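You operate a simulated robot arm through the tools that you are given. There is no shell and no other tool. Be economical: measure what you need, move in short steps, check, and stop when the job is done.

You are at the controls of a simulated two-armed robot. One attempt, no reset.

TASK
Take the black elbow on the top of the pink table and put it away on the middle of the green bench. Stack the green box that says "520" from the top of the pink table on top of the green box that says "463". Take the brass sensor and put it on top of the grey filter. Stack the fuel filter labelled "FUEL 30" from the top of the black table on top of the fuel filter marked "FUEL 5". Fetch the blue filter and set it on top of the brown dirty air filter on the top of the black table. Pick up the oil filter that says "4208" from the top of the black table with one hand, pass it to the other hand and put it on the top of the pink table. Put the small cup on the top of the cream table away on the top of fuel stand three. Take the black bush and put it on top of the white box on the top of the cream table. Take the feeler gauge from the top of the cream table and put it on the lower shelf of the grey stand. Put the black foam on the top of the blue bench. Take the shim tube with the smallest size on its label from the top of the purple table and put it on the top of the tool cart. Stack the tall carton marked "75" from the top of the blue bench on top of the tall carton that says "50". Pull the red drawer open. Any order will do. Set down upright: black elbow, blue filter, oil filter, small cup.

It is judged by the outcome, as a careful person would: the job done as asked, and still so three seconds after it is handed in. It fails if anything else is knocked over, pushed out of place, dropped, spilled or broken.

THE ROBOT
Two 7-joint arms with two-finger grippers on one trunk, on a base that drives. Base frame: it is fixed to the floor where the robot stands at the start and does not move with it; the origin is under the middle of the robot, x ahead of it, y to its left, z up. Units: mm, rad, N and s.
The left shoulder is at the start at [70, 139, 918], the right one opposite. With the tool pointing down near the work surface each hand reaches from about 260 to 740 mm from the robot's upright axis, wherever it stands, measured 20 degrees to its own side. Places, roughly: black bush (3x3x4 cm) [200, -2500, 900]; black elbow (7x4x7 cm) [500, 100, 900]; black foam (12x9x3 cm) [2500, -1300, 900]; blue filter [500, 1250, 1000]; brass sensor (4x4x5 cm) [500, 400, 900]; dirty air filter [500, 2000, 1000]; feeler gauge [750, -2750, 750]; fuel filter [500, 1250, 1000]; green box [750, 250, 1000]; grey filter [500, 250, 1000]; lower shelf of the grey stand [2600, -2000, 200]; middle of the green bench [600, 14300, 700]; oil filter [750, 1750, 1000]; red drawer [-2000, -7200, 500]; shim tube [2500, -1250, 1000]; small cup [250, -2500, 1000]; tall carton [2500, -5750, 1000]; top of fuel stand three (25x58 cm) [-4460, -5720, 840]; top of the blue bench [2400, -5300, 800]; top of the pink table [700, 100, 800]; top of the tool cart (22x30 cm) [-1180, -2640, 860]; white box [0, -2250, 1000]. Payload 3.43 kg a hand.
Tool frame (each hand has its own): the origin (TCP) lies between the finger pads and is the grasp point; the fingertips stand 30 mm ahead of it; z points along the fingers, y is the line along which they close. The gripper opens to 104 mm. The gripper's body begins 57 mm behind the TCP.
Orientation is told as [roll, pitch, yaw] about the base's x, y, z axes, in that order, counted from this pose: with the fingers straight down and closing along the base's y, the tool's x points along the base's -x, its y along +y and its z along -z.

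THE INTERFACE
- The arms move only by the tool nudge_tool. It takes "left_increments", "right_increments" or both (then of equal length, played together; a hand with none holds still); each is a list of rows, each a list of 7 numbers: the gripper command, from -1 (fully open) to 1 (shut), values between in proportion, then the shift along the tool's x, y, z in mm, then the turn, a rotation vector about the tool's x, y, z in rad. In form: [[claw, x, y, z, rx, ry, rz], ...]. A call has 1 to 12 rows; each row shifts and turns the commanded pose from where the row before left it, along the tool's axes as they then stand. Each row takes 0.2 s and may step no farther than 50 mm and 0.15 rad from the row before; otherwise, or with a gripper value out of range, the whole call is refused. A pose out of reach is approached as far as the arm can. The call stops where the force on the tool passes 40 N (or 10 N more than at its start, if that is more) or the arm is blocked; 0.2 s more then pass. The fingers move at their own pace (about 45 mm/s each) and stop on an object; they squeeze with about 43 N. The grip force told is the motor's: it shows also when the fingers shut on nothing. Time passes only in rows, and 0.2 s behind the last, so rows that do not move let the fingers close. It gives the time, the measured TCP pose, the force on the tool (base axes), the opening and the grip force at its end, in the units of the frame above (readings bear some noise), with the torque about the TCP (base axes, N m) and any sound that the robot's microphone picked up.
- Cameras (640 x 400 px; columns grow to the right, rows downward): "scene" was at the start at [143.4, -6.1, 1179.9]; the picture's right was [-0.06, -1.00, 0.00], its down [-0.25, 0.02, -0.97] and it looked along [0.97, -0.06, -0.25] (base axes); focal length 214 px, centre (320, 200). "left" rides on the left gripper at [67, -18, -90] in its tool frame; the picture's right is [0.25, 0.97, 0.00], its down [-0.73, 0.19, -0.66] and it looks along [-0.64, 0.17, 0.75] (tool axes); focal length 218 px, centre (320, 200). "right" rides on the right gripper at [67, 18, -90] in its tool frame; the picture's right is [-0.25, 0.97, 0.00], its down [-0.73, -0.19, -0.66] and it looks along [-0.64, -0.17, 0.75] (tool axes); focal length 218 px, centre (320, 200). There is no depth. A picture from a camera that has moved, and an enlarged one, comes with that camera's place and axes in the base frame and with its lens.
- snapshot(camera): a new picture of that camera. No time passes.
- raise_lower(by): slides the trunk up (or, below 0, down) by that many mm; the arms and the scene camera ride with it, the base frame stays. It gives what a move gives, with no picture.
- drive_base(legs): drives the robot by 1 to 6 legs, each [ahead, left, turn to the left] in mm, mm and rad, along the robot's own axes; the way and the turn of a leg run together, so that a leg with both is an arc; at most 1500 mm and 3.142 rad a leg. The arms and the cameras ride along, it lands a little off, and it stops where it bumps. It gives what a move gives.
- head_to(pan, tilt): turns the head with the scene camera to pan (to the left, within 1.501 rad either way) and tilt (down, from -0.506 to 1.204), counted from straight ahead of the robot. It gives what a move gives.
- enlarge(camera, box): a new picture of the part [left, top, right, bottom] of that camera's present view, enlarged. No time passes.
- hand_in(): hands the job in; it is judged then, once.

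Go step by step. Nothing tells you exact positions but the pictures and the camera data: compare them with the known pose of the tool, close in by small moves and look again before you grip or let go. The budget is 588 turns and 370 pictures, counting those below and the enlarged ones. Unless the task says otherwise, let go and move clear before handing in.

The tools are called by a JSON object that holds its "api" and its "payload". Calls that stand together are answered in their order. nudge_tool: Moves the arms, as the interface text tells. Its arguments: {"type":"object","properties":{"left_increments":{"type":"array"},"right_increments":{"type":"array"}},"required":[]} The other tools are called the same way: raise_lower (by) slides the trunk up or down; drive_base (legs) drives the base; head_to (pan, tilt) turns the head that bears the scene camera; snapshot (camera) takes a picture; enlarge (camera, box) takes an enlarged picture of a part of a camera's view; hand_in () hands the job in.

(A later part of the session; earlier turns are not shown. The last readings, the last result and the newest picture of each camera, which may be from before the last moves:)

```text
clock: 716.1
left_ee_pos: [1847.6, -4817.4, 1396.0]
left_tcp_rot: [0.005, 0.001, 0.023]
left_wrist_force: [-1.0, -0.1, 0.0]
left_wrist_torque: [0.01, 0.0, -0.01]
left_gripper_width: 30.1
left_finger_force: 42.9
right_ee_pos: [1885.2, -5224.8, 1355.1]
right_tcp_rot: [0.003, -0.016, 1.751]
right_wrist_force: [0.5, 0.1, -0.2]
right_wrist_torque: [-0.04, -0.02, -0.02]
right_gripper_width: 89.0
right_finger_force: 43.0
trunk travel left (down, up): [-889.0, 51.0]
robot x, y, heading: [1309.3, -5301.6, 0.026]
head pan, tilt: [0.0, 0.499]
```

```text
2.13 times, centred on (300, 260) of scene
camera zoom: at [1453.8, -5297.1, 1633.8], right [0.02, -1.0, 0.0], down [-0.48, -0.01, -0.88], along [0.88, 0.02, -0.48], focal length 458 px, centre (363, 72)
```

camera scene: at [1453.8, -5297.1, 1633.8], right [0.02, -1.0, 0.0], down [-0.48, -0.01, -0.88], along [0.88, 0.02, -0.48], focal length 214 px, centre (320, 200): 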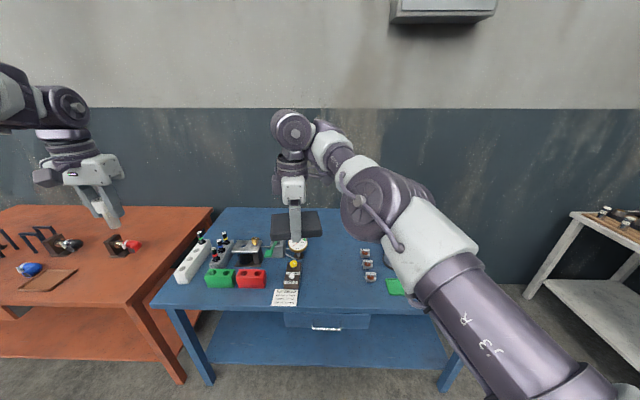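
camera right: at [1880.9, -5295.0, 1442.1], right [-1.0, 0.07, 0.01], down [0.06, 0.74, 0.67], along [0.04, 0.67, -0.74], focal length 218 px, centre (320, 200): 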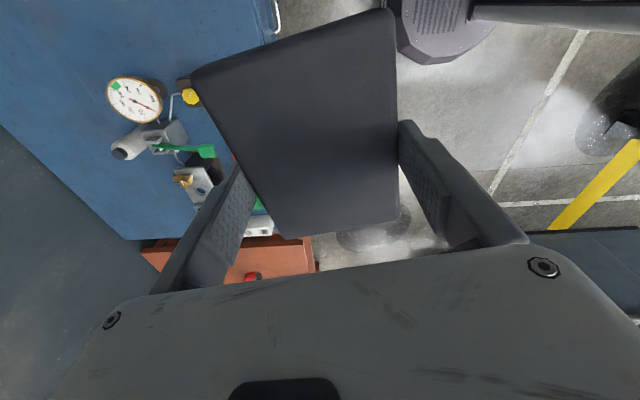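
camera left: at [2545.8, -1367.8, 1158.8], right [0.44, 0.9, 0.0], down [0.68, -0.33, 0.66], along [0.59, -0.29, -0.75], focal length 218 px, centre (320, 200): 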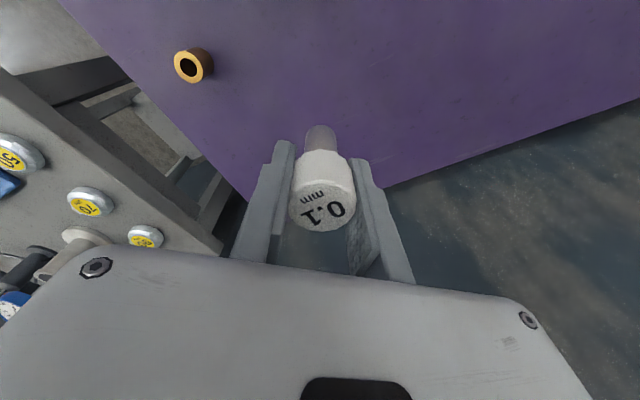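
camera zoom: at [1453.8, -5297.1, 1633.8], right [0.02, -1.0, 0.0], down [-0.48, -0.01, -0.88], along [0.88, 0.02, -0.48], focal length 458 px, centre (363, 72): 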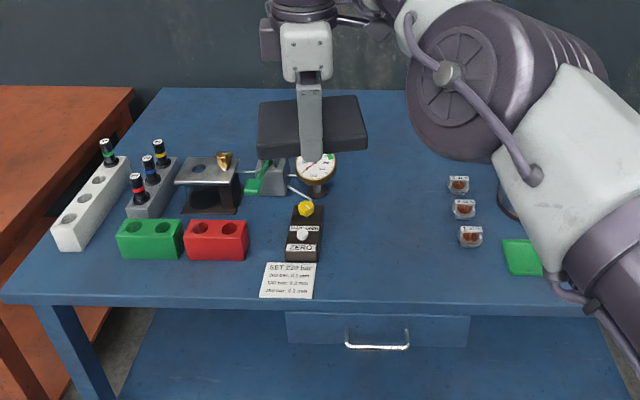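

{"api": "drive_base", "payload": {"legs": [[0, 0, -0.026], [315, -105, 0]]}}

{"api": "raise_lower", "payload": {"by": -400}}

{"api": "snapshot", "payload": {"camera": "right"}}

{"api": "snapshot", "payload": {"camera": "scene"}}

```text
clock: 718.6
left_ee_pos: [2170.5, -4936.2, 1397.7]
left_tcp_rot: [0.004, -0.006, 0.0]
left_wrist_force: [-0.5, 0.3, -1.8]
left_wrist_torque: [0.01, -0.02, -0.01]
left_gripper_width: 29.8
left_finger_force: 42.4
right_ee_pos: [2199.1, -5344.8, 1355.9]
right_tcp_rot: [0.001, -0.015, 1.727]
right_wrist_force: [0.2, 0.7, 0.0]
right_wrist_torque: [0.02, 0.02, -0.02]
right_gripper_width: 89.0
right_finger_force: 43.1
trunk travel left (down, up): [-889.0, 51.0]
robot x, y, heading: [1624.1, -5403.2, 0.002]
head pan, tilt: [0.0, 0.499]
```

```text
clock: 722.4
left_ee_pos: [2172.4, -4937.6, 995.0]
left_tcp_rot: [0.004, -0.001, 0.0]
left_wrist_force: [1.1, -1.4, -0.7]
left_wrist_torque: [0.02, 0.01, -0.01]
left_gripper_width: 29.8
left_finger_force: 43.3
right_ee_pos: [2201.8, -5344.1, 953.7]
right_tcp_rot: [0.004, -0.016, 1.728]
right_wrist_force: [0.5, -0.3, -0.6]
right_wrist_torque: [0.03, 0.01, -0.01]
right_gripper_width: 88.8
right_finger_force: 43.3
trunk travel left (down, up): [-489.0, 451.0]
robot x, y, heading: [1625.4, -5399.7, 0.002]
head pan, tilt: [0.0, 0.499]
```

```text
178 pictures are left
camera right: at [2195.3, -5414.6, 1042.3], right [-1.0, 0.1, 0.01], down [0.08, 0.74, 0.67], along [0.06, 0.66, -0.74], focal length 218 px, centre (320, 200)
```

right: 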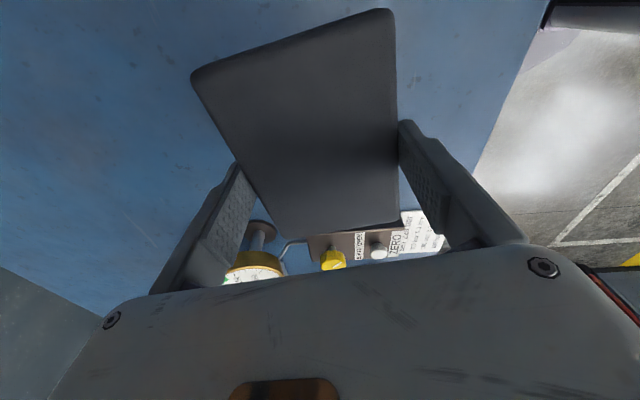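

```text
177 pictures are left
camera scene: at [1768.3, -5406.1, 1233.8], right [0.0, -1.0, 0.0], down [-0.48, 0.0, -0.88], along [0.88, 0.0, -0.48], focal length 214 px, centre (320, 200)
```

scene: 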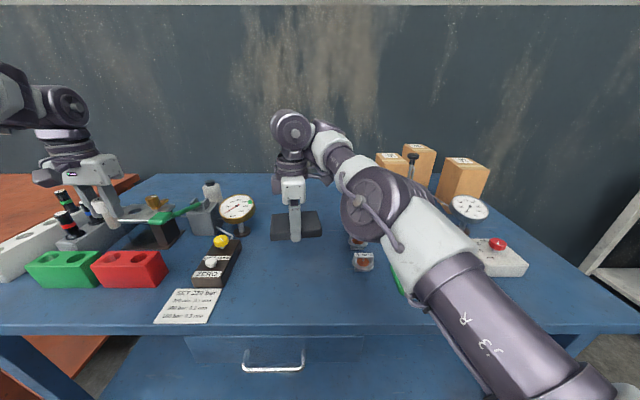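

The left hand with the tube is hanging over the rack on this bench. I'll pull it back and up before lowering further.

{"api": "nudge_tool", "payload": {"left_increments": [[1, 26, 0, -32, 0, 0, 0], [1, 26, 0, -32, 0, 0, 0], [1, 26, 0, -32, 0, 0, 0], [1, 26, 0, -32, 0, 0, 0], [1, 26, 0, -32, 0, 0, 0], [1, 0, 0, 0, 0, 0, 0]]}}

{"api": "raise_lower", "payload": {"by": -55}}

{"api": "nudge_tool", "payload": {"right_increments": [[1, 0, 0, 5, 0, 0, 0], [1, 0, 0, 4, 0, 0, 0], [1, 0, 0, 4, 0, 0, 0], [1, 0, 0, 3, 0, 0, 0]]}}

```text
clock: 723.8
left_ee_pos: [2042.5, -4936.3, 1155.0]
left_tcp_rot: [0.003, -0.001, -0.002]
left_wrist_force: [-0.4, -0.5, -1.7]
left_wrist_torque: [-0.02, 0.05, -0.03]
left_gripper_width: 30.3
left_finger_force: 42.7
right_ee_pos: [2202.5, -5344.4, 953.6]
right_tcp_rot: [0.005, -0.013, 1.727]
right_wrist_force: [0.4, 0.6, -0.3]
right_wrist_torque: [-0.02, 0.02, -0.01]
right_gripper_width: 88.7
right_finger_force: 43.0
trunk travel left (down, up): [-489.0, 451.0]
robot x, y, heading: [1628.3, -5406.9, -0.005]
head pan, tilt: [0.0, 0.499]
```

```text
clock: 724.8
left_ee_pos: [2041.5, -4935.6, 1099.9]
left_tcp_rot: [0.005, 0.0, -0.001]
left_wrist_force: [-0.3, 0.4, -1.0]
left_wrist_torque: [-0.02, 0.03, -0.03]
left_gripper_width: 29.6
left_finger_force: 43.1
right_ee_pos: [2202.4, -5345.2, 899.3]
right_tcp_rot: [0.004, -0.015, 1.729]
right_wrist_force: [0.0, -0.3, -0.7]
right_wrist_torque: [-0.01, -0.03, -0.01]
right_gripper_width: 89.1
right_finger_force: 42.9
trunk travel left (down, up): [-434.0, 506.0]
robot x, y, heading: [1625.6, -5406.8, -0.004]
head pan, tilt: [0.0, 0.499]
```

```text
clock: 725.8
left_ee_pos: [2041.5, -4937.3, 1100.2]
left_tcp_rot: [0.005, -0.001, -0.004]
left_wrist_force: [1.0, -0.4, -1.2]
left_wrist_torque: [-0.01, 0.01, 0.02]
left_gripper_width: 30.2
left_finger_force: 43.0
right_ee_pos: [2201.7, -5342.5, 887.7]
right_tcp_rot: [0.01, -0.024, 1.726]
right_wrist_force: [-0.3, -0.8, -0.5]
right_wrist_torque: [0.01, -0.01, -0.01]
right_gripper_width: 88.6
right_finger_force: 43.6
right hand out of reach, approached as far as the arm can: row 3
trunk travel left (down, up): [-434.0, 506.0]
robot x, y, heading: [1628.2, -5404.6, -0.001]
head pan, tilt: [0.0, 0.499]
```

{"api": "raise_lower", "payload": {"by": -5}}

{"api": "enlarge", "payload": {"camera": "scene", "box": [230, 150, 390, 290]}}

```text
clock: 726.3
left_ee_pos: [2041.8, -4937.5, 1094.9]
left_tcp_rot: [0.005, -0.001, -0.001]
left_wrist_force: [-0.7, -0.2, -0.1]
left_wrist_torque: [0.03, 0.04, 0.02]
left_gripper_width: 29.7
left_finger_force: 42.7
right_ee_pos: [2202.8, -5341.5, 884.3]
right_tcp_rot: [0.011, -0.025, 1.729]
right_wrist_force: [0.4, -0.7, 0.2]
right_wrist_torque: [-0.01, 0.01, 0.0]
right_gripper_width: 88.6
right_finger_force: 42.9
trunk travel left (down, up): [-429.0, 511.0]
robot x, y, heading: [1633.0, -5404.5, -0.003]
head pan, tilt: [0.0, 0.499]
```

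```text
2.86 times, centred on (310, 220) of scene
camera zoom: at [1768.3, -5406.1, 1173.7], right [0.0, -1.0, 0.0], down [-0.48, 0.0, -0.88], along [0.88, 0.0, -0.48], focal length 613 px, centre (349, 143)
```

zoom: 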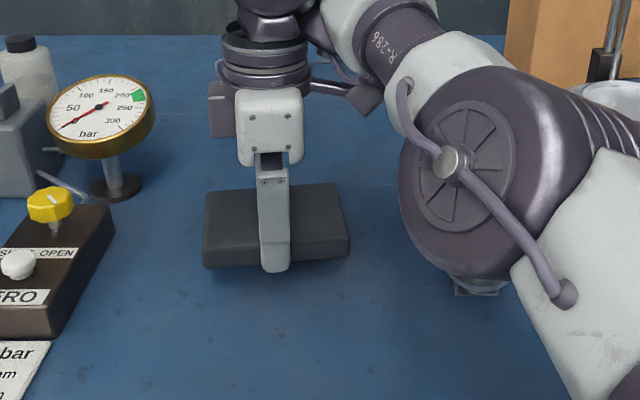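

{"api": "raise_lower", "payload": {"by": -5}}

{"api": "raise_lower", "payload": {"by": -4}}

```text
clock: 726.9
left_ee_pos: [2040.1, -4937.1, 1089.4]
left_tcp_rot: [0.008, 0.0, -0.002]
left_wrist_force: [0.7, 0.5, -1.3]
left_wrist_torque: [-0.01, -0.01, 0.0]
left_gripper_width: 30.0
left_finger_force: 42.6
right_ee_pos: [2202.6, -5341.5, 878.1]
right_tcp_rot: [0.009, -0.025, 1.728]
right_wrist_force: [0.3, 0.2, 0.6]
right_wrist_torque: [-0.01, 0.02, 0.04]
right_gripper_width: 88.6
right_finger_force: 43.1
trunk travel left (down, up): [-424.0, 516.0]
robot x, y, heading: [1624.3, -5405.6, -0.003]
head pan, tilt: [0.0, 0.499]
```

```text
clock: 727.4
left_ee_pos: [2041.4, -4938.1, 1086.3]
left_tcp_rot: [0.006, -0.001, -0.002]
left_wrist_force: [-0.1, -1.4, -0.6]
left_wrist_torque: [-0.02, 0.02, -0.01]
left_gripper_width: 30.3
left_finger_force: 43.2
right_ee_pos: [2201.9, -5341.0, 875.0]
right_tcp_rot: [0.009, -0.026, 1.728]
right_wrist_force: [0.8, -0.1, -1.6]
right_wrist_torque: [-0.04, 0.01, -0.02]
right_gripper_width: 89.0
right_finger_force: 43.3
trunk travel left (down, up): [-420.0, 520.0]
robot x, y, heading: [1625.8, -5404.9, -0.006]
head pan, tilt: [0.0, 0.499]
```

{"api": "raise_lower", "payload": {"by": -8}}

{"api": "enlarge", "payload": {"camera": "scene", "box": [230, 150, 390, 290]}}

```text
clock: 728.0
left_ee_pos: [2040.4, -4937.0, 1079.0]
left_tcp_rot: [0.006, 0.0, -0.003]
left_wrist_force: [-0.2, -0.4, -0.2]
left_wrist_torque: [-0.02, 0.0, 0.03]
left_gripper_width: 29.8
left_finger_force: 42.6
right_ee_pos: [2202.0, -5342.7, 866.8]
right_tcp_rot: [0.009, -0.024, 1.728]
right_wrist_force: [-0.5, 0.0, -0.2]
right_wrist_torque: [0.0, -0.01, 0.01]
right_gripper_width: 88.6
right_finger_force: 43.3
trunk travel left (down, up): [-412.0, 528.0]
robot x, y, heading: [1629.8, -5405.1, -0.003]
head pan, tilt: [0.0, 0.499]
```

```text
2.86 times, centred on (310, 220) of scene
camera zoom: at [1768.1, -5406.1, 1156.7], right [0.0, -1.0, 0.0], down [-0.48, 0.0, -0.88], along [0.88, 0.0, -0.48], focal length 613 px, centre (349, 143)
```

zoom: 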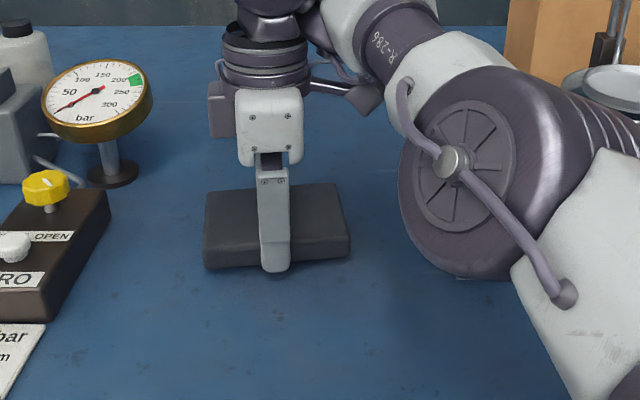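

{"api": "raise_lower", "payload": {"by": -5}}

```text
clock: 728.5
left_ee_pos: [2039.8, -4937.1, 1073.4]
left_tcp_rot: [0.004, 0.001, -0.002]
left_wrist_force: [0.2, -0.4, -0.8]
left_wrist_torque: [-0.03, 0.03, -0.04]
left_gripper_width: 30.0
left_finger_force: 43.3
right_ee_pos: [2203.0, -5341.8, 861.2]
right_tcp_rot: [0.008, -0.024, 1.727]
right_wrist_force: [-0.1, 0.2, -0.1]
right_wrist_torque: [-0.04, 0.02, -0.02]
right_gripper_width: 88.9
right_finger_force: 43.0
trunk travel left (down, up): [-407.0, 533.0]
robot x, y, heading: [1629.0, -5403.8, -0.002]
head pan, tilt: [0.0, 0.499]
```

{"api": "raise_lower", "payload": {"by": -5}}

{"api": "enlarge", "payload": {"camera": "scene", "box": [260, 180, 420, 290]}}

```text
clock: 729.1
left_ee_pos: [2040.6, -4937.4, 1068.8]
left_tcp_rot: [0.004, -0.002, -0.002]
left_wrist_force: [0.5, 0.3, -0.7]
left_wrist_torque: [0.03, -0.02, 0.01]
left_gripper_width: 29.7
left_finger_force: 42.6
right_ee_pos: [2202.9, -5340.9, 858.6]
right_tcp_rot: [0.007, -0.026, 1.728]
right_wrist_force: [2.0, 1.1, 7.5]
right_wrist_torque: [-0.38, -0.49, 0.14]
right_gripper_width: 88.7
right_finger_force: 42.6
trunk travel left (down, up): [-402.0, 538.0]
robot x, y, heading: [1627.5, -5403.0, -0.002]
head pan, tilt: [0.0, 0.499]
```

```text
3.64 times, centred on (340, 235) of scene
camera zoom: at [1767.6, -5406.0, 1147.0], right [0.0, -1.0, 0.0], down [-0.48, 0.0, -0.88], along [0.88, 0.0, -0.48], focal length 780 px, centre (247, 73)
```

zoom: 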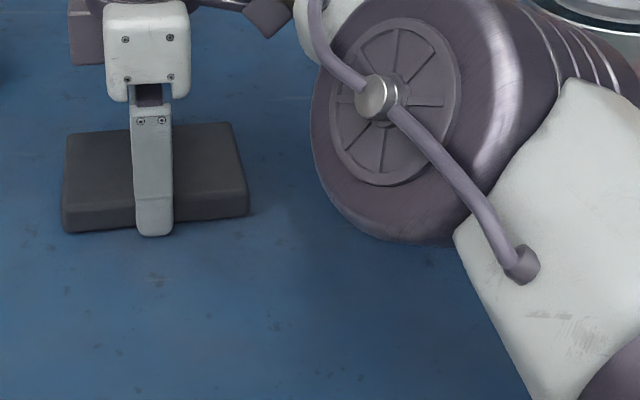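

The foam is on the bench. I'm releasing and rising.

{"api": "nudge_tool", "payload": {"right_increments": [[0, 0, 0, 0, 0, 0, 0], [-0.8, 0, 0, 0, 0, 0, 0], [-1, 0, 0, 0, 0, 0, 0], [-1, 0, 0, 0, 0, 0, 0]]}}

{"api": "raise_lower", "payload": {"by": 250}}

{"api": "drive_base", "payload": {"legs": [[-350, 0, 0]]}}

{"api": "nudge_tool", "payload": {"right_increments": [[-1, 0, 25, -25, 0, 0, 0.1], [-1, 0, 25, -25, 0, 0, 0.15], [-1, 0, 25, -25, 0, 0, 0.15], [-1, 0, 25, -20, 0, 0, 0.15], [-1, 0, 20, -20, 0, 0, 0.15], [-1, 0, 0, 0, 0, 0, 0.15], [-1, 0, 0, 0, 0, 0, 0.15], [-1, 0, 0, 0, 0, 0, 0.15], [-1, 0, 0, 0, 0, 0, 0.15], [-1, 0, 0, 0, 0, 0, 0.15], [-1, 0, 0, 0, 0, 0, 0.15], [-1, 0, 0, 0, 0, 0, 0]]}}

{"api": "snapshot", "payload": {"camera": "scene"}}

```text
clock: 730.1
left_ee_pos: [2039.1, -4937.9, 1069.4]
left_tcp_rot: [0.005, -0.003, 0.0]
left_wrist_force: [-0.5, 0.0, -0.6]
left_wrist_torque: [0.02, 0.02, 0.02]
left_gripper_width: 30.0
left_finger_force: 43.5
right_ee_pos: [2200.0, -5341.8, 859.1]
right_tcp_rot: [0.006, -0.024, 1.729]
right_wrist_force: [-5.4, -1.3, 14.0]
right_wrist_torque: [0.01, -0.49, -0.15]
right_gripper_width: 97.7
right_finger_force: 0.0
trunk travel left (down, up): [-402.0, 538.0]
robot x, y, heading: [1621.7, -5405.1, -0.004]
head pan, tilt: [0.0, 0.499]
```

```text
clock: 732.6
left_ee_pos: [2042.3, -4936.9, 1318.3]
left_tcp_rot: [0.007, -0.001, -0.002]
left_wrist_force: [0.4, 0.2, -0.2]
left_wrist_torque: [-0.03, 0.02, 0.04]
left_gripper_width: 30.2
left_finger_force: 43.2
right_ee_pos: [2202.6, -5340.5, 1105.3]
right_tcp_rot: [0.011, -0.026, 1.727]
right_wrist_force: [0.1, 0.2, -0.4]
right_wrist_torque: [-0.01, 0.03, -0.03]
right_gripper_width: 103.8
right_finger_force: 0.0
trunk travel left (down, up): [-652.0, 288.0]
robot x, y, heading: [1626.8, -5403.5, -0.005]
head pan, tilt: [0.0, 0.499]
```

```text
clock: 734.9
left_ee_pos: [1684.9, -4934.2, 1317.1]
left_tcp_rot: [0.005, -0.001, 0.004]
left_wrist_force: [-0.5, -0.5, -0.6]
left_wrist_torque: [0.0, 0.01, 0.02]
left_gripper_width: 29.8
left_finger_force: 42.6
right_ee_pos: [1848.8, -5338.4, 1106.8]
right_tcp_rot: [0.011, -0.024, 1.733]
right_wrist_force: [-0.8, -0.5, -0.3]
right_wrist_torque: [0.03, -0.01, 0.01]
right_gripper_width: 103.8
right_finger_force: 0.0
trunk travel left (down, up): [-652.0, 288.0]
robot x, y, heading: [1278.1, -5407.5, 0.003]
head pan, tilt: [0.0, 0.499]
```

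```text
clock: 737.5
left_ee_pos: [1683.3, -4934.5, 1316.9]
left_tcp_rot: [0.006, 0.001, 0.003]
left_wrist_force: [0.4, 0.4, -0.2]
left_wrist_torque: [0.02, -0.01, 0.01]
left_gripper_width: 29.5
left_finger_force: 42.3
right_ee_pos: [1753.0, -5318.6, 1237.6]
right_tcp_rot: [0.024, 0.011, 0.131]
right_wrist_force: [-0.2, -0.4, 0.2]
right_wrist_torque: [-0.01, 0.05, 0.0]
right_gripper_width: 104.0
right_finger_force: 0.1
right hand out of reach, approached as far as the arm can: row 1, 2, 3, 4
trunk travel left (down, up): [-652.0, 288.0]
robot x, y, heading: [1272.1, -5404.3, 0.007]
head pan, tilt: [0.0, 0.499]
```

```text
173 pictures are left
camera scene: at [1413.3, -5405.6, 1396.7], right [0.0, -1.0, 0.0], down [-0.48, 0.0, -0.88], along [0.88, 0.0, -0.48], focal length 214 px, centre (320, 200)
```

scene: 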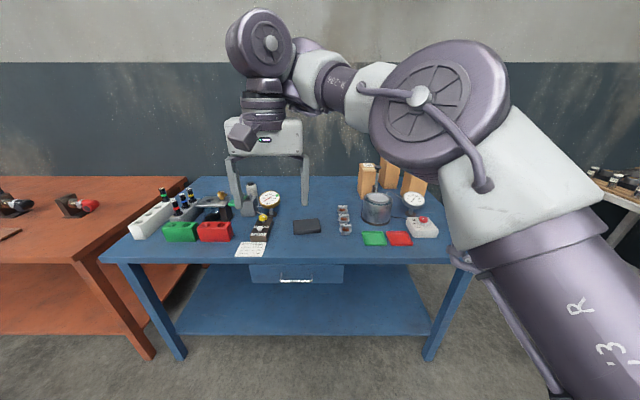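

{"api": "enlarge", "payload": {"camera": "scene", "box": [330, 145, 450, 245]}}

```text
4.00 times, centred on (390, 195) of scene
camera zoom: at [1413.3, -5405.6, 1396.7], right [0.0, -1.0, 0.0], down [-0.48, 0.0, -0.88], along [0.88, 0.0, -0.48], focal length 858 px, centre (40, 220)
```

zoom: 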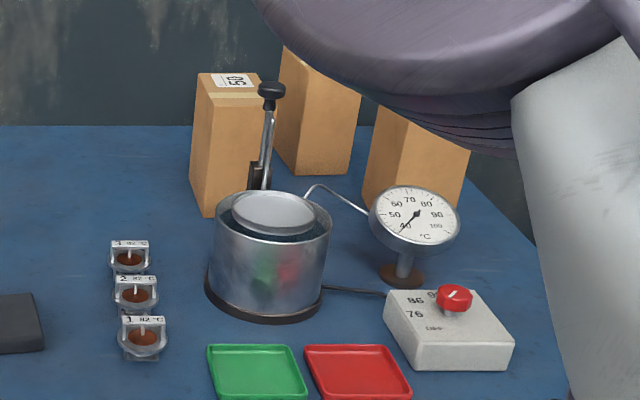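

{"api": "drive_base", "payload": {"legs": [[0, -520, -0.005]]}}

{"api": "raise_lower", "payload": {"by": 250}}

{"api": "snapshot", "payload": {"camera": "scene"}}

```text
clock: 740.5
left_ee_pos: [1687.6, -5448.6, 1318.4]
left_tcp_rot: [0.003, 0.0, -0.001]
left_wrist_force: [0.3, 0.4, 0.0]
left_wrist_torque: [-0.02, -0.02, -0.02]
left_gripper_width: 30.0
left_finger_force: 43.0
right_ee_pos: [1753.6, -5833.5, 1237.3]
right_tcp_rot: [0.023, 0.01, 0.129]
right_wrist_force: [0.3, 0.0, -0.9]
right_wrist_torque: [-0.01, -0.01, -0.01]
right_gripper_width: 104.2
right_finger_force: 0.0
trunk travel left (down, up): [-652.0, 288.0]
robot x, y, heading: [1271.9, -5916.8, -0.002]
head pan, tilt: [0.0, 0.499]
```

```text
clock: 743.1
left_ee_pos: [1687.1, -5449.8, 1567.0]
left_tcp_rot: [0.003, 0.002, -0.003]
left_wrist_force: [0.4, 0.6, -0.6]
left_wrist_torque: [-0.05, 0.01, -0.02]
left_gripper_width: 30.1
left_finger_force: 42.5
right_ee_pos: [1752.8, -5832.5, 1486.9]
right_tcp_rot: [0.024, 0.012, 0.129]
right_wrist_force: [0.3, 0.2, -0.2]
right_wrist_torque: [0.04, 0.02, 0.01]
right_gripper_width: 103.9
right_finger_force: 0.1
trunk travel left (down, up): [-902.0, 38.0]
robot x, y, heading: [1272.2, -5915.9, -0.003]
head pan, tilt: [0.0, 0.499]
```

```text
171 pictures are left
camera scene: at [1413.5, -5919.2, 1646.7], right [0.0, -1.0, 0.0], down [-0.48, 0.0, -0.88], along [0.88, 0.0, -0.48], focal length 214 px, centre (320, 200)
```

scene: 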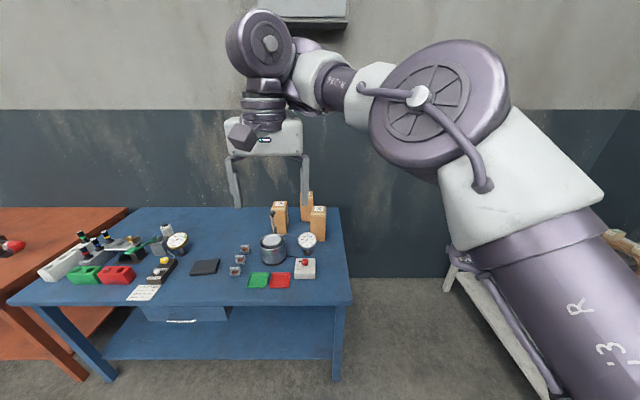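

{"api": "enlarge", "payload": {"camera": "scene", "box": [225, 180, 355, 295]}}

```text
3.48 times, centred on (290, 238) of scene
camera zoom: at [1413.5, -5919.2, 1646.7], right [0.0, -1.0, 0.0], down [-0.48, 0.0, -0.88], along [0.88, 0.0, -0.48], focal length 746 px, centre (424, 70)
```

zoom: 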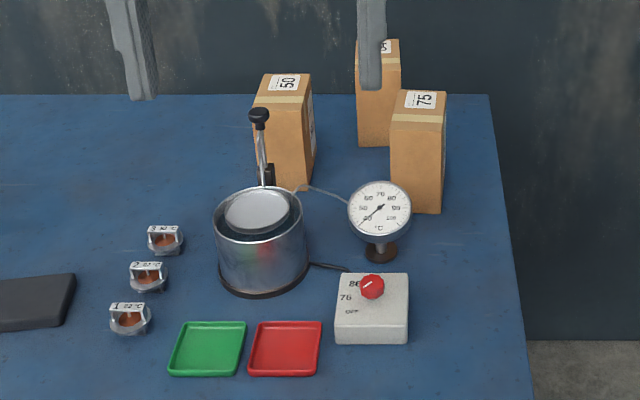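

The cartons are readable: 50 near (2530, −5679) and 75 near (2466, −5908), each about 84 × 100 × 176 mm. I'll come in at the bench's right end, facing +y, and use the right hand.

{"api": "drive_base", "payload": {"legs": [[0, -700, 0], [0, 0, 1.573], [0, -1200, 0]]}}

{"api": "head_to", "payload": {"pan": 0.0, "tilt": 0.5}}

{"api": "snapshot", "payload": {"camera": "scene"}}

```text
clock: 756.5
left_ee_pos: [2023.5, -6211.5, 1567.3]
left_tcp_rot: [0.004, 0.001, 1.561]
left_wrist_force: [-0.3, 0.1, -0.4]
left_wrist_torque: [0.0, 0.0, 0.0]
left_gripper_width: 29.6
left_finger_force: 43.3
right_ee_pos: [2408.5, -6149.0, 1486.5]
right_tcp_rot: [0.023, 0.011, 1.69]
right_wrist_force: [-0.4, -0.2, 0.7]
right_wrist_torque: [0.02, 0.01, 0.0]
right_gripper_width: 104.2
right_finger_force: 0.1
trunk travel left (down, up): [-902.0, 38.0]
robot x, y, heading: [2490.3, -6635.6, 1.563]
head pan, tilt: [0.0, 0.499]
```

```text
clock: 757.1
left_ee_pos: [2024.5, -6212.3, 1567.1]
left_tcp_rot: [0.003, -0.001, 1.56]
left_wrist_force: [0.2, 0.5, -0.7]
left_wrist_torque: [-0.02, -0.01, -0.01]
left_gripper_width: 29.8
left_finger_force: 43.1
right_ee_pos: [2410.5, -6149.3, 1487.2]
right_tcp_rot: [0.023, 0.01, 1.688]
right_wrist_force: [-0.3, -0.2, -0.2]
right_wrist_torque: [0.01, 0.0, 0.0]
right_gripper_width: 104.0
right_finger_force: 0.1
trunk travel left (down, up): [-902.0, 38.0]
robot x, y, heading: [2489.4, -6631.7, 1.561]
head pan, tilt: [0.0, 0.499]
```

```text
169 pictures are left
camera scene: at [2491.2, -6490.5, 1646.7], right [1.0, -0.01, 0.0], down [0.0, -0.48, -0.88], along [0.01, 0.88, -0.48], focal length 214 px, centre (320, 200)
```

scene: 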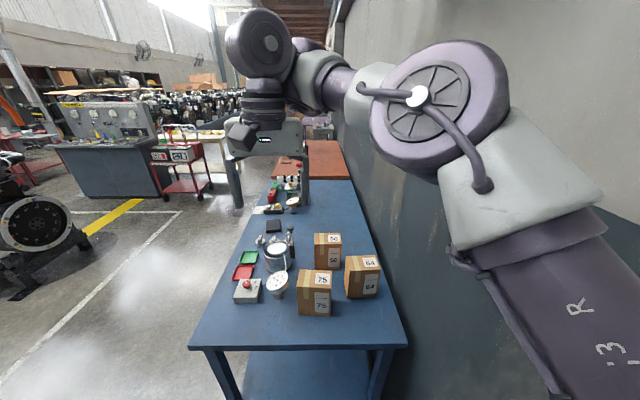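

From this end the left arm has the better reach, so I'll set the tube down briefly on a free spot of the bench, do the cartons with the left hand, then take the tube again.

{"api": "drive_base", "payload": {"legs": [[0, 0, -0.595], [-155, 184, 0]]}}

{"api": "nudge_tool", "payload": {"left_increments": [[1, -28, -16, 22, 0, 0, 0], [1, -28, -16, 22, 0, 0, 0], [1, -28, -16, 22, 0, 0, 0], [1, -28, -16, 22, 0, 0, 0], [1, -27, -16, 22, 0, 0, 0], [1, 0, 0, 0, 0, 0, 0]]}}

{"api": "raise_lower", "payload": {"by": -400}}

{"api": "snapshot", "payload": {"camera": "left"}}

```text
clock: 760.5
left_ee_pos: [2110.9, -6044.4, 1569.0]
left_tcp_rot: [0.008, 0.002, 0.959]
left_wrist_force: [-0.1, 0.7, 0.5]
left_wrist_torque: [-0.02, 0.03, 0.0]
left_gripper_width: 30.2
left_finger_force: 42.9
right_ee_pos: [2463.4, -6209.8, 1485.3]
right_tcp_rot: [0.026, 0.013, 1.09]
right_wrist_force: [-0.1, -0.3, 0.5]
right_wrist_torque: [0.0, 0.02, -0.01]
right_gripper_width: 103.8
right_finger_force: 0.0
trunk travel left (down, up): [-902.0, 38.0]
robot x, y, heading: [2250.7, -6651.6, 0.956]
head pan, tilt: [0.0, 0.499]
```

```text
clock: 761.9
left_ee_pos: [2208.9, -5994.8, 1438.5]
left_tcp_rot: [0.006, -0.001, 0.956]
left_wrist_force: [0.6, -0.4, -0.4]
left_wrist_torque: [0.0, 0.03, 0.02]
left_gripper_width: 30.1
left_finger_force: 42.9
left hand out of reach, approached as far as the arm can: row 3, 4, 5
right_ee_pos: [2459.4, -6211.2, 1486.1]
right_tcp_rot: [0.025, 0.013, 1.089]
right_wrist_force: [0.4, 0.0, 0.2]
right_wrist_torque: [0.0, -0.02, 0.01]
right_gripper_width: 103.9
right_finger_force: 0.1
trunk travel left (down, up): [-902.0, 38.0]
robot x, y, heading: [2253.4, -6652.2, 0.959]
head pan, tilt: [0.0, 0.499]
```

```text
clock: 765.7
left_ee_pos: [2207.7, -5996.1, 1038.9]
left_tcp_rot: [0.007, -0.001, 0.958]
left_wrist_force: [-1.0, -0.4, -0.3]
left_wrist_torque: [-0.04, 0.01, 0.01]
left_gripper_width: 30.0
left_finger_force: 43.2
right_ee_pos: [2459.8, -6210.0, 1087.7]
right_tcp_rot: [0.027, 0.01, 1.09]
right_wrist_force: [-0.1, -0.5, 0.3]
right_wrist_torque: [-0.01, 0.0, -0.02]
right_gripper_width: 103.9
right_finger_force: 0.0
trunk travel left (down, up): [-502.0, 438.0]
robot x, y, heading: [2254.2, -6655.7, 0.961]
head pan, tilt: [0.0, 0.499]
```

```text
168 pictures are left
camera left: at [2184.5, -6061.1, 1128.8], right [-0.94, 0.35, 0.01], down [0.27, 0.7, 0.66], along [0.23, 0.62, -0.75], focal length 218 px, centre (320, 200)
```

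left: 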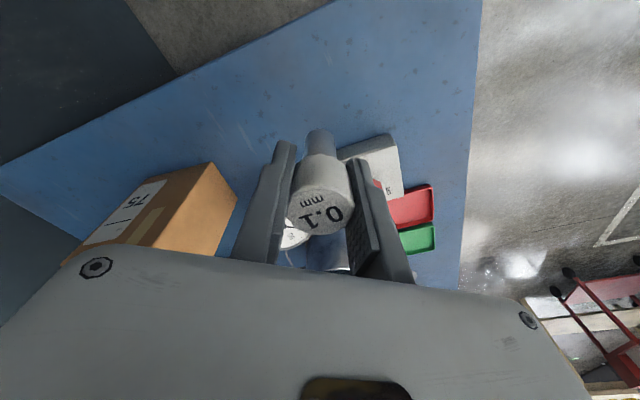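

{"api": "drive_base", "payload": {"legs": [[-16, -11, 0]]}}

{"api": "raise_lower", "payload": {"by": -152}}

{"api": "nudge_tool", "payload": {"left_increments": [[1, 0, 0, 3, 0, 0, 0], [1, 0, 0, 2, 0, 0, 0], [1, 0, 0, 2, 0, 0, 0], [1, 0, 0, 2, 0, 0, 0]]}}

```text
clock: 766.5
left_ee_pos: [2208.4, -6012.0, 1036.9]
left_tcp_rot: [0.005, 0.0, 0.959]
left_wrist_force: [0.2, 0.3, -0.5]
left_wrist_torque: [-0.03, 0.0, 0.01]
left_gripper_width: 30.0
left_finger_force: 42.9
right_ee_pos: [2457.3, -6227.2, 1086.1]
right_tcp_rot: [0.022, 0.014, 1.089]
right_wrist_force: [-0.4, 0.7, 0.0]
right_wrist_torque: [-0.03, 0.04, 0.0]
right_gripper_width: 104.1
right_finger_force: 0.1
trunk travel left (down, up): [-502.0, 438.0]
robot x, y, heading: [2248.7, -6672.8, 0.956]
head pan, tilt: [0.0, 0.499]
```

```text
clock: 768.3
left_ee_pos: [2207.3, -6014.3, 887.6]
left_tcp_rot: [0.007, 0.0, 0.959]
left_wrist_force: [0.5, 0.3, -0.8]
left_wrist_torque: [0.0, 0.02, 0.0]
left_gripper_width: 30.1
left_finger_force: 43.0
right_ee_pos: [2458.0, -6229.1, 935.2]
right_tcp_rot: [0.025, 0.01, 1.09]
right_wrist_force: [0.9, 0.4, 0.0]
right_wrist_torque: [0.0, 0.01, -0.01]
right_gripper_width: 104.1
right_finger_force: 0.0
trunk travel left (down, up): [-350.0, 590.0]
robot x, y, heading: [2251.3, -6672.7, 0.956]
head pan, tilt: [0.0, 0.499]
```

```text
clock: 769.3
left_ee_pos: [2208.3, -6014.4, 876.8]
left_tcp_rot: [0.008, -0.001, 0.959]
left_wrist_force: [0.4, 0.1, 0.5]
left_wrist_torque: [0.02, 0.01, 0.03]
left_gripper_width: 30.0
left_finger_force: 42.9
right_ee_pos: [2457.9, -6227.6, 934.4]
right_tcp_rot: [0.024, 0.01, 1.089]
right_wrist_force: [1.2, -0.6, -0.3]
right_wrist_torque: [-0.01, 0.0, 0.0]
right_gripper_width: 103.9
right_finger_force: 0.0
trunk travel left (down, up): [-350.0, 590.0]
robot x, y, heading: [2255.4, -6671.5, 0.959]
head pan, tilt: [0.0, 0.499]
```

{"api": "nudge_tool", "payload": {"left_increments": [[1, 0, 0, 1.5, 0, 0, 0], [1, 0, 0, 1.5, 0, 0, 0], [1, 0, 0, 1.5, 0, 0, 0]]}}

{"api": "enlarge", "payload": {"camera": "left", "box": [220, 90, 420, 250]}}

```text
clock: 770.1
left_ee_pos: [2206.1, -6014.4, 874.8]
left_tcp_rot: [0.009, -0.001, 0.959]
left_wrist_force: [-0.3, -0.1, 2.8]
left_wrist_torque: [-0.02, -0.06, 0.01]
left_gripper_width: 29.9
left_finger_force: 43.4
right_ee_pos: [2457.6, -6229.8, 935.3]
right_tcp_rot: [0.024, 0.01, 1.089]
right_wrist_force: [-0.8, 0.5, 0.7]
right_wrist_torque: [0.0, -0.03, 0.0]
right_gripper_width: 104.0
right_finger_force: 0.1
trunk travel left (down, up): [-350.0, 590.0]
robot x, y, heading: [2250.3, -6671.8, 0.959]
head pan, tilt: [0.0, 0.499]
```

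```text
2.50 times, centred on (320, 170) of left
camera zoom: at [2184.1, -6079.7, 963.6], right [-0.94, 0.35, 0.01], down [0.27, 0.7, 0.66], along [0.23, 0.62, -0.75], focal length 546 px, centre (320, 275)
```

zoom: 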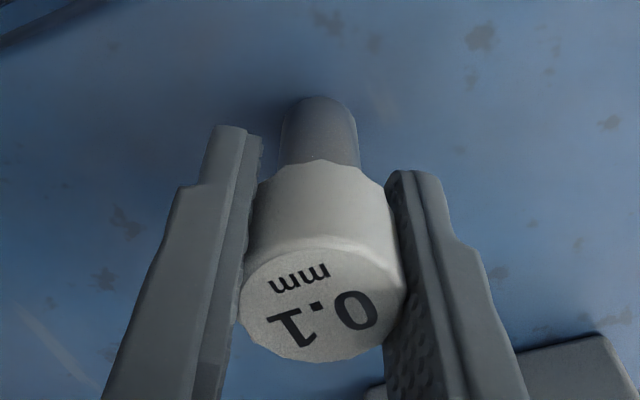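

{"api": "nudge_tool", "payload": {"left_increments": [[0.6, 0, 0, 0.5, 0, 0, 0], [0.4, 0, 0, 0, 0, 0, 0], [0.2, 0, 0, 0, 0, 0, 0], [0, 0, 0, 0, 0, 0, 0], [-0.2, 0, 0, 0, 0, 0, 0]]}}

{"api": "raise_lower", "payload": {"by": 250}}

{"api": "snapshot", "payload": {"camera": "left"}}

```text
clock: 771.3
left_ee_pos: [2206.8, -6015.1, 872.2]
left_tcp_rot: [0.007, -0.001, 0.958]
left_wrist_force: [0.2, -0.3, -0.1]
left_wrist_torque: [0.02, 0.03, 0.02]
left_gripper_width: 62.4
left_finger_force: 0.0
right_ee_pos: [2458.4, -6229.2, 934.9]
right_tcp_rot: [0.024, 0.012, 1.088]
right_wrist_force: [0.6, -0.8, 0.2]
right_wrist_torque: [-0.01, 0.02, -0.01]
right_gripper_width: 103.9
right_finger_force: 0.0
trunk travel left (down, up): [-350.0, 590.0]
robot x, y, heading: [2251.0, -6672.7, 0.963]
head pan, tilt: [0.0, 0.499]
```

```text
clock: 773.9
left_ee_pos: [2207.0, -6014.6, 1121.7]
left_tcp_rot: [0.007, -0.001, 0.958]
left_wrist_force: [0.2, 0.4, 0.6]
left_wrist_torque: [-0.05, -0.05, 0.0]
left_gripper_width: 62.2
left_finger_force: 0.1
right_ee_pos: [2458.6, -6227.5, 1184.1]
right_tcp_rot: [0.025, 0.011, 1.089]
right_wrist_force: [-0.4, -0.1, -0.1]
right_wrist_torque: [-0.02, 0.03, 0.01]
right_gripper_width: 104.0
right_finger_force: 0.0
trunk travel left (down, up): [-600.0, 340.0]
robot x, y, heading: [2255.3, -6671.6, 0.961]
head pan, tilt: [0.0, 0.499]
```

```text
166 pictures are left
camera left: at [2184.0, -6079.7, 1212.2], right [-0.94, 0.35, 0.01], down [0.27, 0.7, 0.66], along [0.23, 0.62, -0.75], focal length 218 px, centre (320, 200)
```

left: 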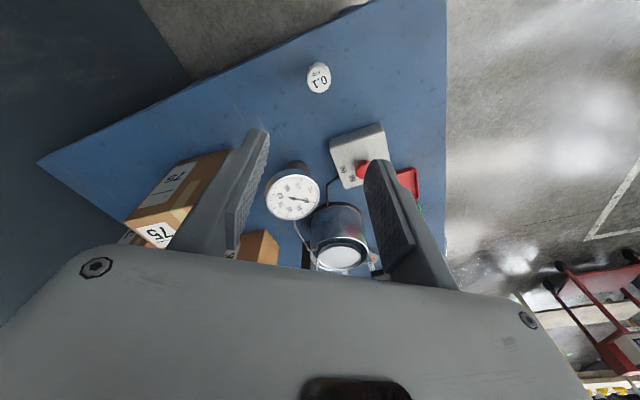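

The tube stands safely. Now carton 75: I'm turning the left hand to close across its 84 mm side.

{"api": "drive_base", "payload": {"legs": [[233, -158, 0]]}}

{"api": "nudge_tool", "payload": {"left_increments": [[-1, 0, 0, 0, 0, 0, 0.14], [-1, 0, 0, 0, 0, 0, 0.14], [-1, 0, 0, 0, 0, 0, 0.14], [-1, 0, 0, 0, 0, 0, 0.14], [-1, 0, 0, 0, 0, 0, 0.14], [-1, 0, 0, 0, 0, 0, 0.14], [-1, 0, 0, 0, 0, 0, 0.14], [-1, 0, 0, 0, 0, 0, 0.08], [-1, 0, 0, 0, 0, 0, 0]]}}

{"api": "snapshot", "payload": {"camera": "left"}}

```text
clock: 775.8
left_ee_pos: [2473.4, -5912.0, 1123.5]
left_tcp_rot: [0.007, -0.001, 0.956]
left_wrist_force: [-0.4, -0.9, 0.5]
left_wrist_torque: [-0.01, -0.01, 0.03]
left_gripper_width: 62.3
left_finger_force: 0.1
right_ee_pos: [2724.5, -6127.2, 1185.6]
right_tcp_rot: [0.025, 0.011, 1.088]
right_wrist_force: [-0.1, 0.1, -0.1]
right_wrist_torque: [-0.02, 0.0, 0.01]
right_gripper_width: 104.1
right_finger_force: 0.0
trunk travel left (down, up): [-600.0, 340.0]
robot x, y, heading: [2516.5, -6571.2, 0.96]
head pan, tilt: [0.0, 0.499]
```

```text
clock: 777.8
left_ee_pos: [2474.8, -5912.2, 1123.3]
left_tcp_rot: [0.004, 0.005, -0.105]
left_wrist_force: [0.2, 0.5, 0.0]
left_wrist_torque: [-0.01, 0.03, -0.01]
left_gripper_width: 104.0
left_finger_force: 0.1
right_ee_pos: [2724.2, -6127.8, 1184.6]
right_tcp_rot: [0.025, 0.01, 1.088]
right_wrist_force: [0.3, -0.3, -0.4]
right_wrist_torque: [0.01, 0.01, -0.01]
right_gripper_width: 103.9
right_finger_force: 0.1
trunk travel left (down, up): [-600.0, 340.0]
robot x, y, heading: [2513.9, -6572.6, 0.958]
head pan, tilt: [0.0, 0.499]
```

```text
165 pictures are left
camera left: at [2407.1, -5923.0, 1213.0], right [-0.15, 0.99, 0.01], down [0.75, 0.11, 0.65], along [0.65, 0.1, -0.76], focal length 218 px, centre (320, 200)
```

left: 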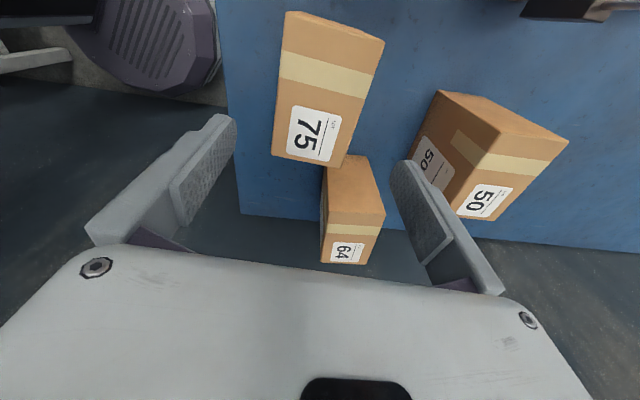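

{"api": "raise_lower", "payload": {"by": -85}}

{"api": "snapshot", "payload": {"camera": "left"}}

```text
clock: 779.0
left_ee_pos: [2474.1, -5912.8, 1038.7]
left_tcp_rot: [0.006, 0.003, -0.104]
left_wrist_force: [-0.1, 0.6, -0.9]
left_wrist_torque: [0.01, -0.01, -0.01]
left_gripper_width: 104.1
left_finger_force: 0.0
right_ee_pos: [2723.5, -6127.9, 1099.8]
right_tcp_rot: [0.025, 0.011, 1.087]
right_wrist_force: [0.2, 0.1, 0.1]
right_wrist_torque: [-0.01, -0.01, -0.01]
right_gripper_width: 104.0
right_finger_force: 0.1
trunk travel left (down, up): [-515.0, 425.0]
robot x, y, heading: [2516.6, -6570.7, 0.955]
head pan, tilt: [0.0, 0.499]
```

```text
164 pictures are left
camera left: at [2407.0, -5923.4, 1128.2], right [-0.15, 0.99, 0.01], down [0.75, 0.11, 0.65], along [0.65, 0.1, -0.76], focal length 218 px, centre (320, 200)
```

left: 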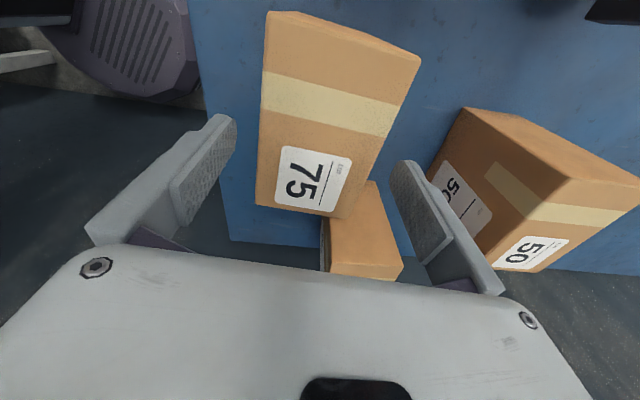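

{"api": "nudge_tool", "payload": {"left_increments": [[-1, 0, 2, 0, 0, 0, 0], [-1, 0, 0, 0, 0, 0, 0]]}}

{"api": "raise_lower", "payload": {"by": -72}}

{"api": "nudge_tool", "payload": {"left_increments": [[-0.5, 0, 0, 0, 0, 0, 0], [0, 0, 0, 0, 0, 0, 0], [1, 0, 0, 0, 0, 0, 0], [1, 0, 0, 0, 0, 0, 0], [1, 0, 0, 0, 0, 0, 0], [1, 0, 0, 0, 0, 0, 0], [1, 0, 0, 0, 0, 0, 0]]}}

{"api": "raise_lower", "payload": {"by": 20}}

{"api": "raise_lower", "payload": {"by": 200}}

{"api": "snapshot", "payload": {"camera": "left"}}

```text
clock: 779.6
left_ee_pos: [2476.4, -5910.4, 1038.7]
left_tcp_rot: [0.005, 0.005, -0.105]
left_wrist_force: [-0.3, 0.4, 0.4]
left_wrist_torque: [-0.02, 0.03, -0.02]
left_gripper_width: 104.1
left_finger_force: 0.1
right_ee_pos: [2724.2, -6127.3, 1099.1]
right_tcp_rot: [0.025, 0.01, 1.088]
right_wrist_force: [0.0, -0.2, 0.6]
right_wrist_torque: [0.02, 0.03, 0.0]
right_gripper_width: 104.0
right_finger_force: 0.0
trunk travel left (down, up): [-515.0, 425.0]
robot x, y, heading: [2518.7, -6570.6, 0.95]
head pan, tilt: [0.0, 0.499]
```

```text
clock: 780.7
left_ee_pos: [2474.6, -5911.1, 965.9]
left_tcp_rot: [0.006, 0.005, -0.104]
left_wrist_force: [0.0, -0.3, 0.2]
left_wrist_torque: [0.02, 0.03, -0.01]
left_gripper_width: 103.9
left_finger_force: 0.0
right_ee_pos: [2723.7, -6127.3, 1027.6]
right_tcp_rot: [0.025, 0.012, 1.088]
right_wrist_force: [0.0, -0.7, 0.0]
right_wrist_torque: [0.01, 0.0, 0.02]
right_gripper_width: 104.1
right_finger_force: 0.2
trunk travel left (down, up): [-443.0, 497.0]
robot x, y, heading: [2516.0, -6569.4, 0.955]
head pan, tilt: [0.0, 0.499]
```

```text
clock: 782.3
left_ee_pos: [2474.5, -5910.5, 966.9]
left_tcp_rot: [0.004, 0.007, -0.104]
left_wrist_force: [-1.3, -3.2, 0.0]
left_wrist_torque: [-0.74, 0.46, 0.11]
left_gripper_width: 84.7
left_finger_force: 42.8
right_ee_pos: [2723.8, -6127.1, 1028.3]
right_tcp_rot: [0.026, 0.01, 1.086]
right_wrist_force: [-1.0, 0.6, 0.7]
right_wrist_torque: [0.0, -0.03, 0.0]
right_gripper_width: 104.0
right_finger_force: 0.2
trunk travel left (down, up): [-443.0, 497.0]
robot x, y, heading: [2517.0, -6569.1, 0.952]
head pan, tilt: [0.0, 0.499]
```

```text
clock: 783.0
left_ee_pos: [2475.1, -5908.4, 985.3]
left_tcp_rot: [0.004, 0.006, -0.105]
left_wrist_force: [0.0, 0.0, -10.1]
left_wrist_torque: [-0.03, 0.06, 0.0]
left_gripper_width: 84.6
left_finger_force: 42.8
right_ee_pos: [2725.1, -6126.2, 1046.1]
right_tcp_rot: [0.023, 0.013, 1.087]
right_wrist_force: [-0.3, 0.4, -1.1]
right_wrist_torque: [0.0, 0.03, 0.01]
right_gripper_width: 104.2
right_finger_force: 0.0
trunk travel left (down, up): [-463.0, 477.0]
robot x, y, heading: [2515.6, -6569.5, 0.96]
head pan, tilt: [0.0, 0.499]
```

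```text
clock: 785.2
left_ee_pos: [2475.1, -5909.6, 1184.9]
left_tcp_rot: [0.003, 0.005, -0.104]
left_wrist_force: [-0.3, -0.1, -10.6]
left_wrist_torque: [-0.01, 0.06, -0.01]
left_gripper_width: 84.6
left_finger_force: 42.9
right_ee_pos: [2723.5, -6126.3, 1246.2]
right_tcp_rot: [0.022, 0.011, 1.09]
right_wrist_force: [-0.3, -0.4, 0.0]
right_wrist_torque: [-0.03, 0.0, 0.02]
right_gripper_width: 104.1
right_finger_force: 0.0
trunk travel left (down, up): [-663.0, 277.0]
robot x, y, heading: [2520.3, -6575.2, 0.959]
head pan, tilt: [0.0, 0.499]
```

```text
163 pictures are left
camera left: at [2407.0, -5919.4, 1274.8], right [-0.15, 0.99, 0.0], down [0.75, 0.11, 0.65], along [0.65, 0.1, -0.76], focal length 218 px, centre (320, 200)
```

left: 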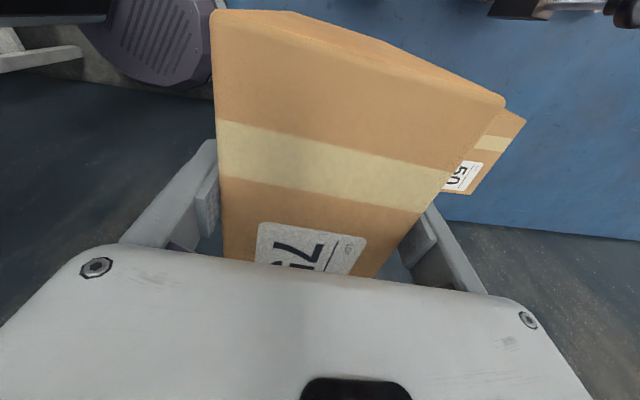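

{"api": "drive_base", "payload": {"legs": [[195, 70, 0]]}}

{"api": "head_to", "payload": {"pan": 0.55, "tilt": 0.35}}

{"api": "snapshot", "payload": {"camera": "scene"}}

{"api": "snapshot", "payload": {"camera": "left"}}

```text
clock: 786.9
left_ee_pos: [2492.1, -5723.8, 1188.3]
left_tcp_rot: [0.01, -0.02, -0.1]
left_wrist_force: [-1.1, 0.2, -10.6]
left_wrist_torque: [0.03, 0.05, 0.03]
left_gripper_width: 84.9
left_finger_force: 43.1
right_ee_pos: [2732.0, -5941.4, 1260.2]
right_tcp_rot: [-0.012, -0.026, 1.105]
right_wrist_force: [-0.3, 0.5, 0.0]
right_wrist_torque: [-0.02, 0.04, -0.01]
right_gripper_width: 104.1
right_finger_force: 0.0
trunk travel left (down, up): [-663.0, 277.0]
robot x, y, heading: [2566.1, -6372.6, 0.96]
head pan, tilt: [0.0, 0.499]
stopped in leg 1: the robot was blocked; the commanded pose is now the measured one
```

```text
clock: 787.9
left_ee_pos: [2494.3, -5722.6, 1188.9]
left_tcp_rot: [0.013, -0.022, -0.103]
left_wrist_force: [0.8, 0.5, -9.9]
left_wrist_torque: [0.0, 0.05, 0.02]
left_gripper_width: 84.5
left_finger_force: 43.0
right_ee_pos: [2731.9, -5940.2, 1261.3]
right_tcp_rot: [-0.013, -0.028, 1.106]
right_wrist_force: [0.4, 0.4, 0.4]
right_wrist_torque: [0.03, 0.01, 0.0]
right_gripper_width: 104.0
right_finger_force: 0.1
trunk travel left (down, up): [-663.0, 277.0]
robot x, y, heading: [2565.9, -6376.8, 0.961]
head pan, tilt: [0.55, 0.351]
```

```text
162 pictures are left
camera scene: at [2565.7, -6250.6, 1423.0], right [1.0, -0.06, 0.03], down [0.0, -0.34, -0.94], along [0.07, 0.94, -0.33], focal length 214 px, centre (320, 200)
```

scene: 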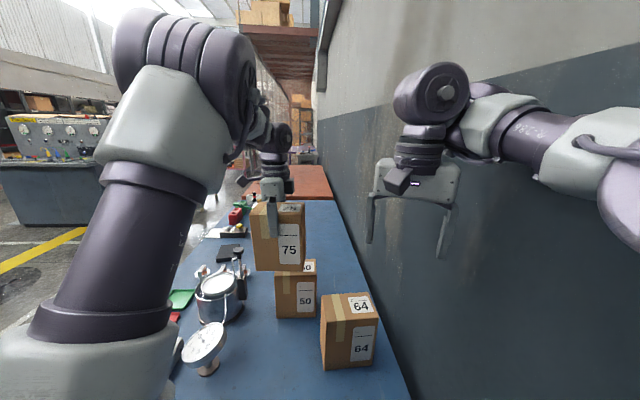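

```text
161 pictures are left
camera left: at [2424.1, -5734.0, 1277.3], right [-0.15, 0.99, 0.01], down [0.73, 0.11, 0.67], along [0.67, 0.11, -0.74], focal length 218 px, centre (320, 200)
```

left: 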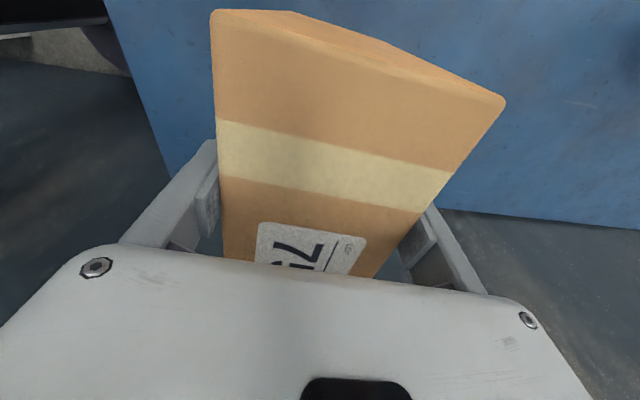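

The right elbow has run against the wall and wedged the robot. I'll back off, turn a bit more toward the wall-free side, and approach again.

{"api": "drive_base", "payload": {"legs": [[-107, 84, 0], [0, 0, -0.21]]}}

{"api": "snapshot", "payload": {"camera": "scene"}}

```text
clock: 790.0
left_ee_pos: [2532.4, -5756.3, 1184.2]
left_tcp_rot: [0.001, 0.003, -0.312]
left_wrist_force: [-0.9, 0.4, -10.1]
left_wrist_torque: [-0.02, 0.03, 0.01]
left_gripper_width: 84.7
left_finger_force: 42.6
right_ee_pos: [2723.7, -6018.9, 1250.5]
right_tcp_rot: [0.012, -0.001, 0.888]
right_wrist_force: [-0.4, 0.1, -0.1]
right_wrist_torque: [0.02, -0.02, 0.0]
right_gripper_width: 104.5
right_finger_force: 0.1
trunk travel left (down, up): [-663.0, 277.0]
robot x, y, heading: [2437.6, -6410.8, 0.745]
head pan, tilt: [0.55, 0.351]
```

```text
160 pictures are left
camera scene: at [2497.7, -6287.2, 1421.4], right [0.96, -0.27, 0.0], down [-0.09, -0.33, -0.94], along [0.25, 0.9, -0.34], focal length 214 px, centre (320, 200)
```

scene: 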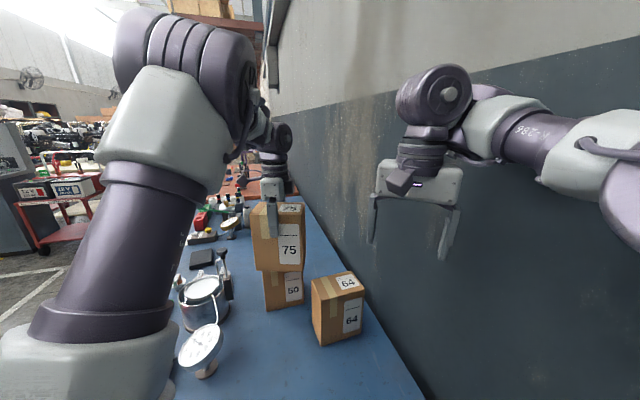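

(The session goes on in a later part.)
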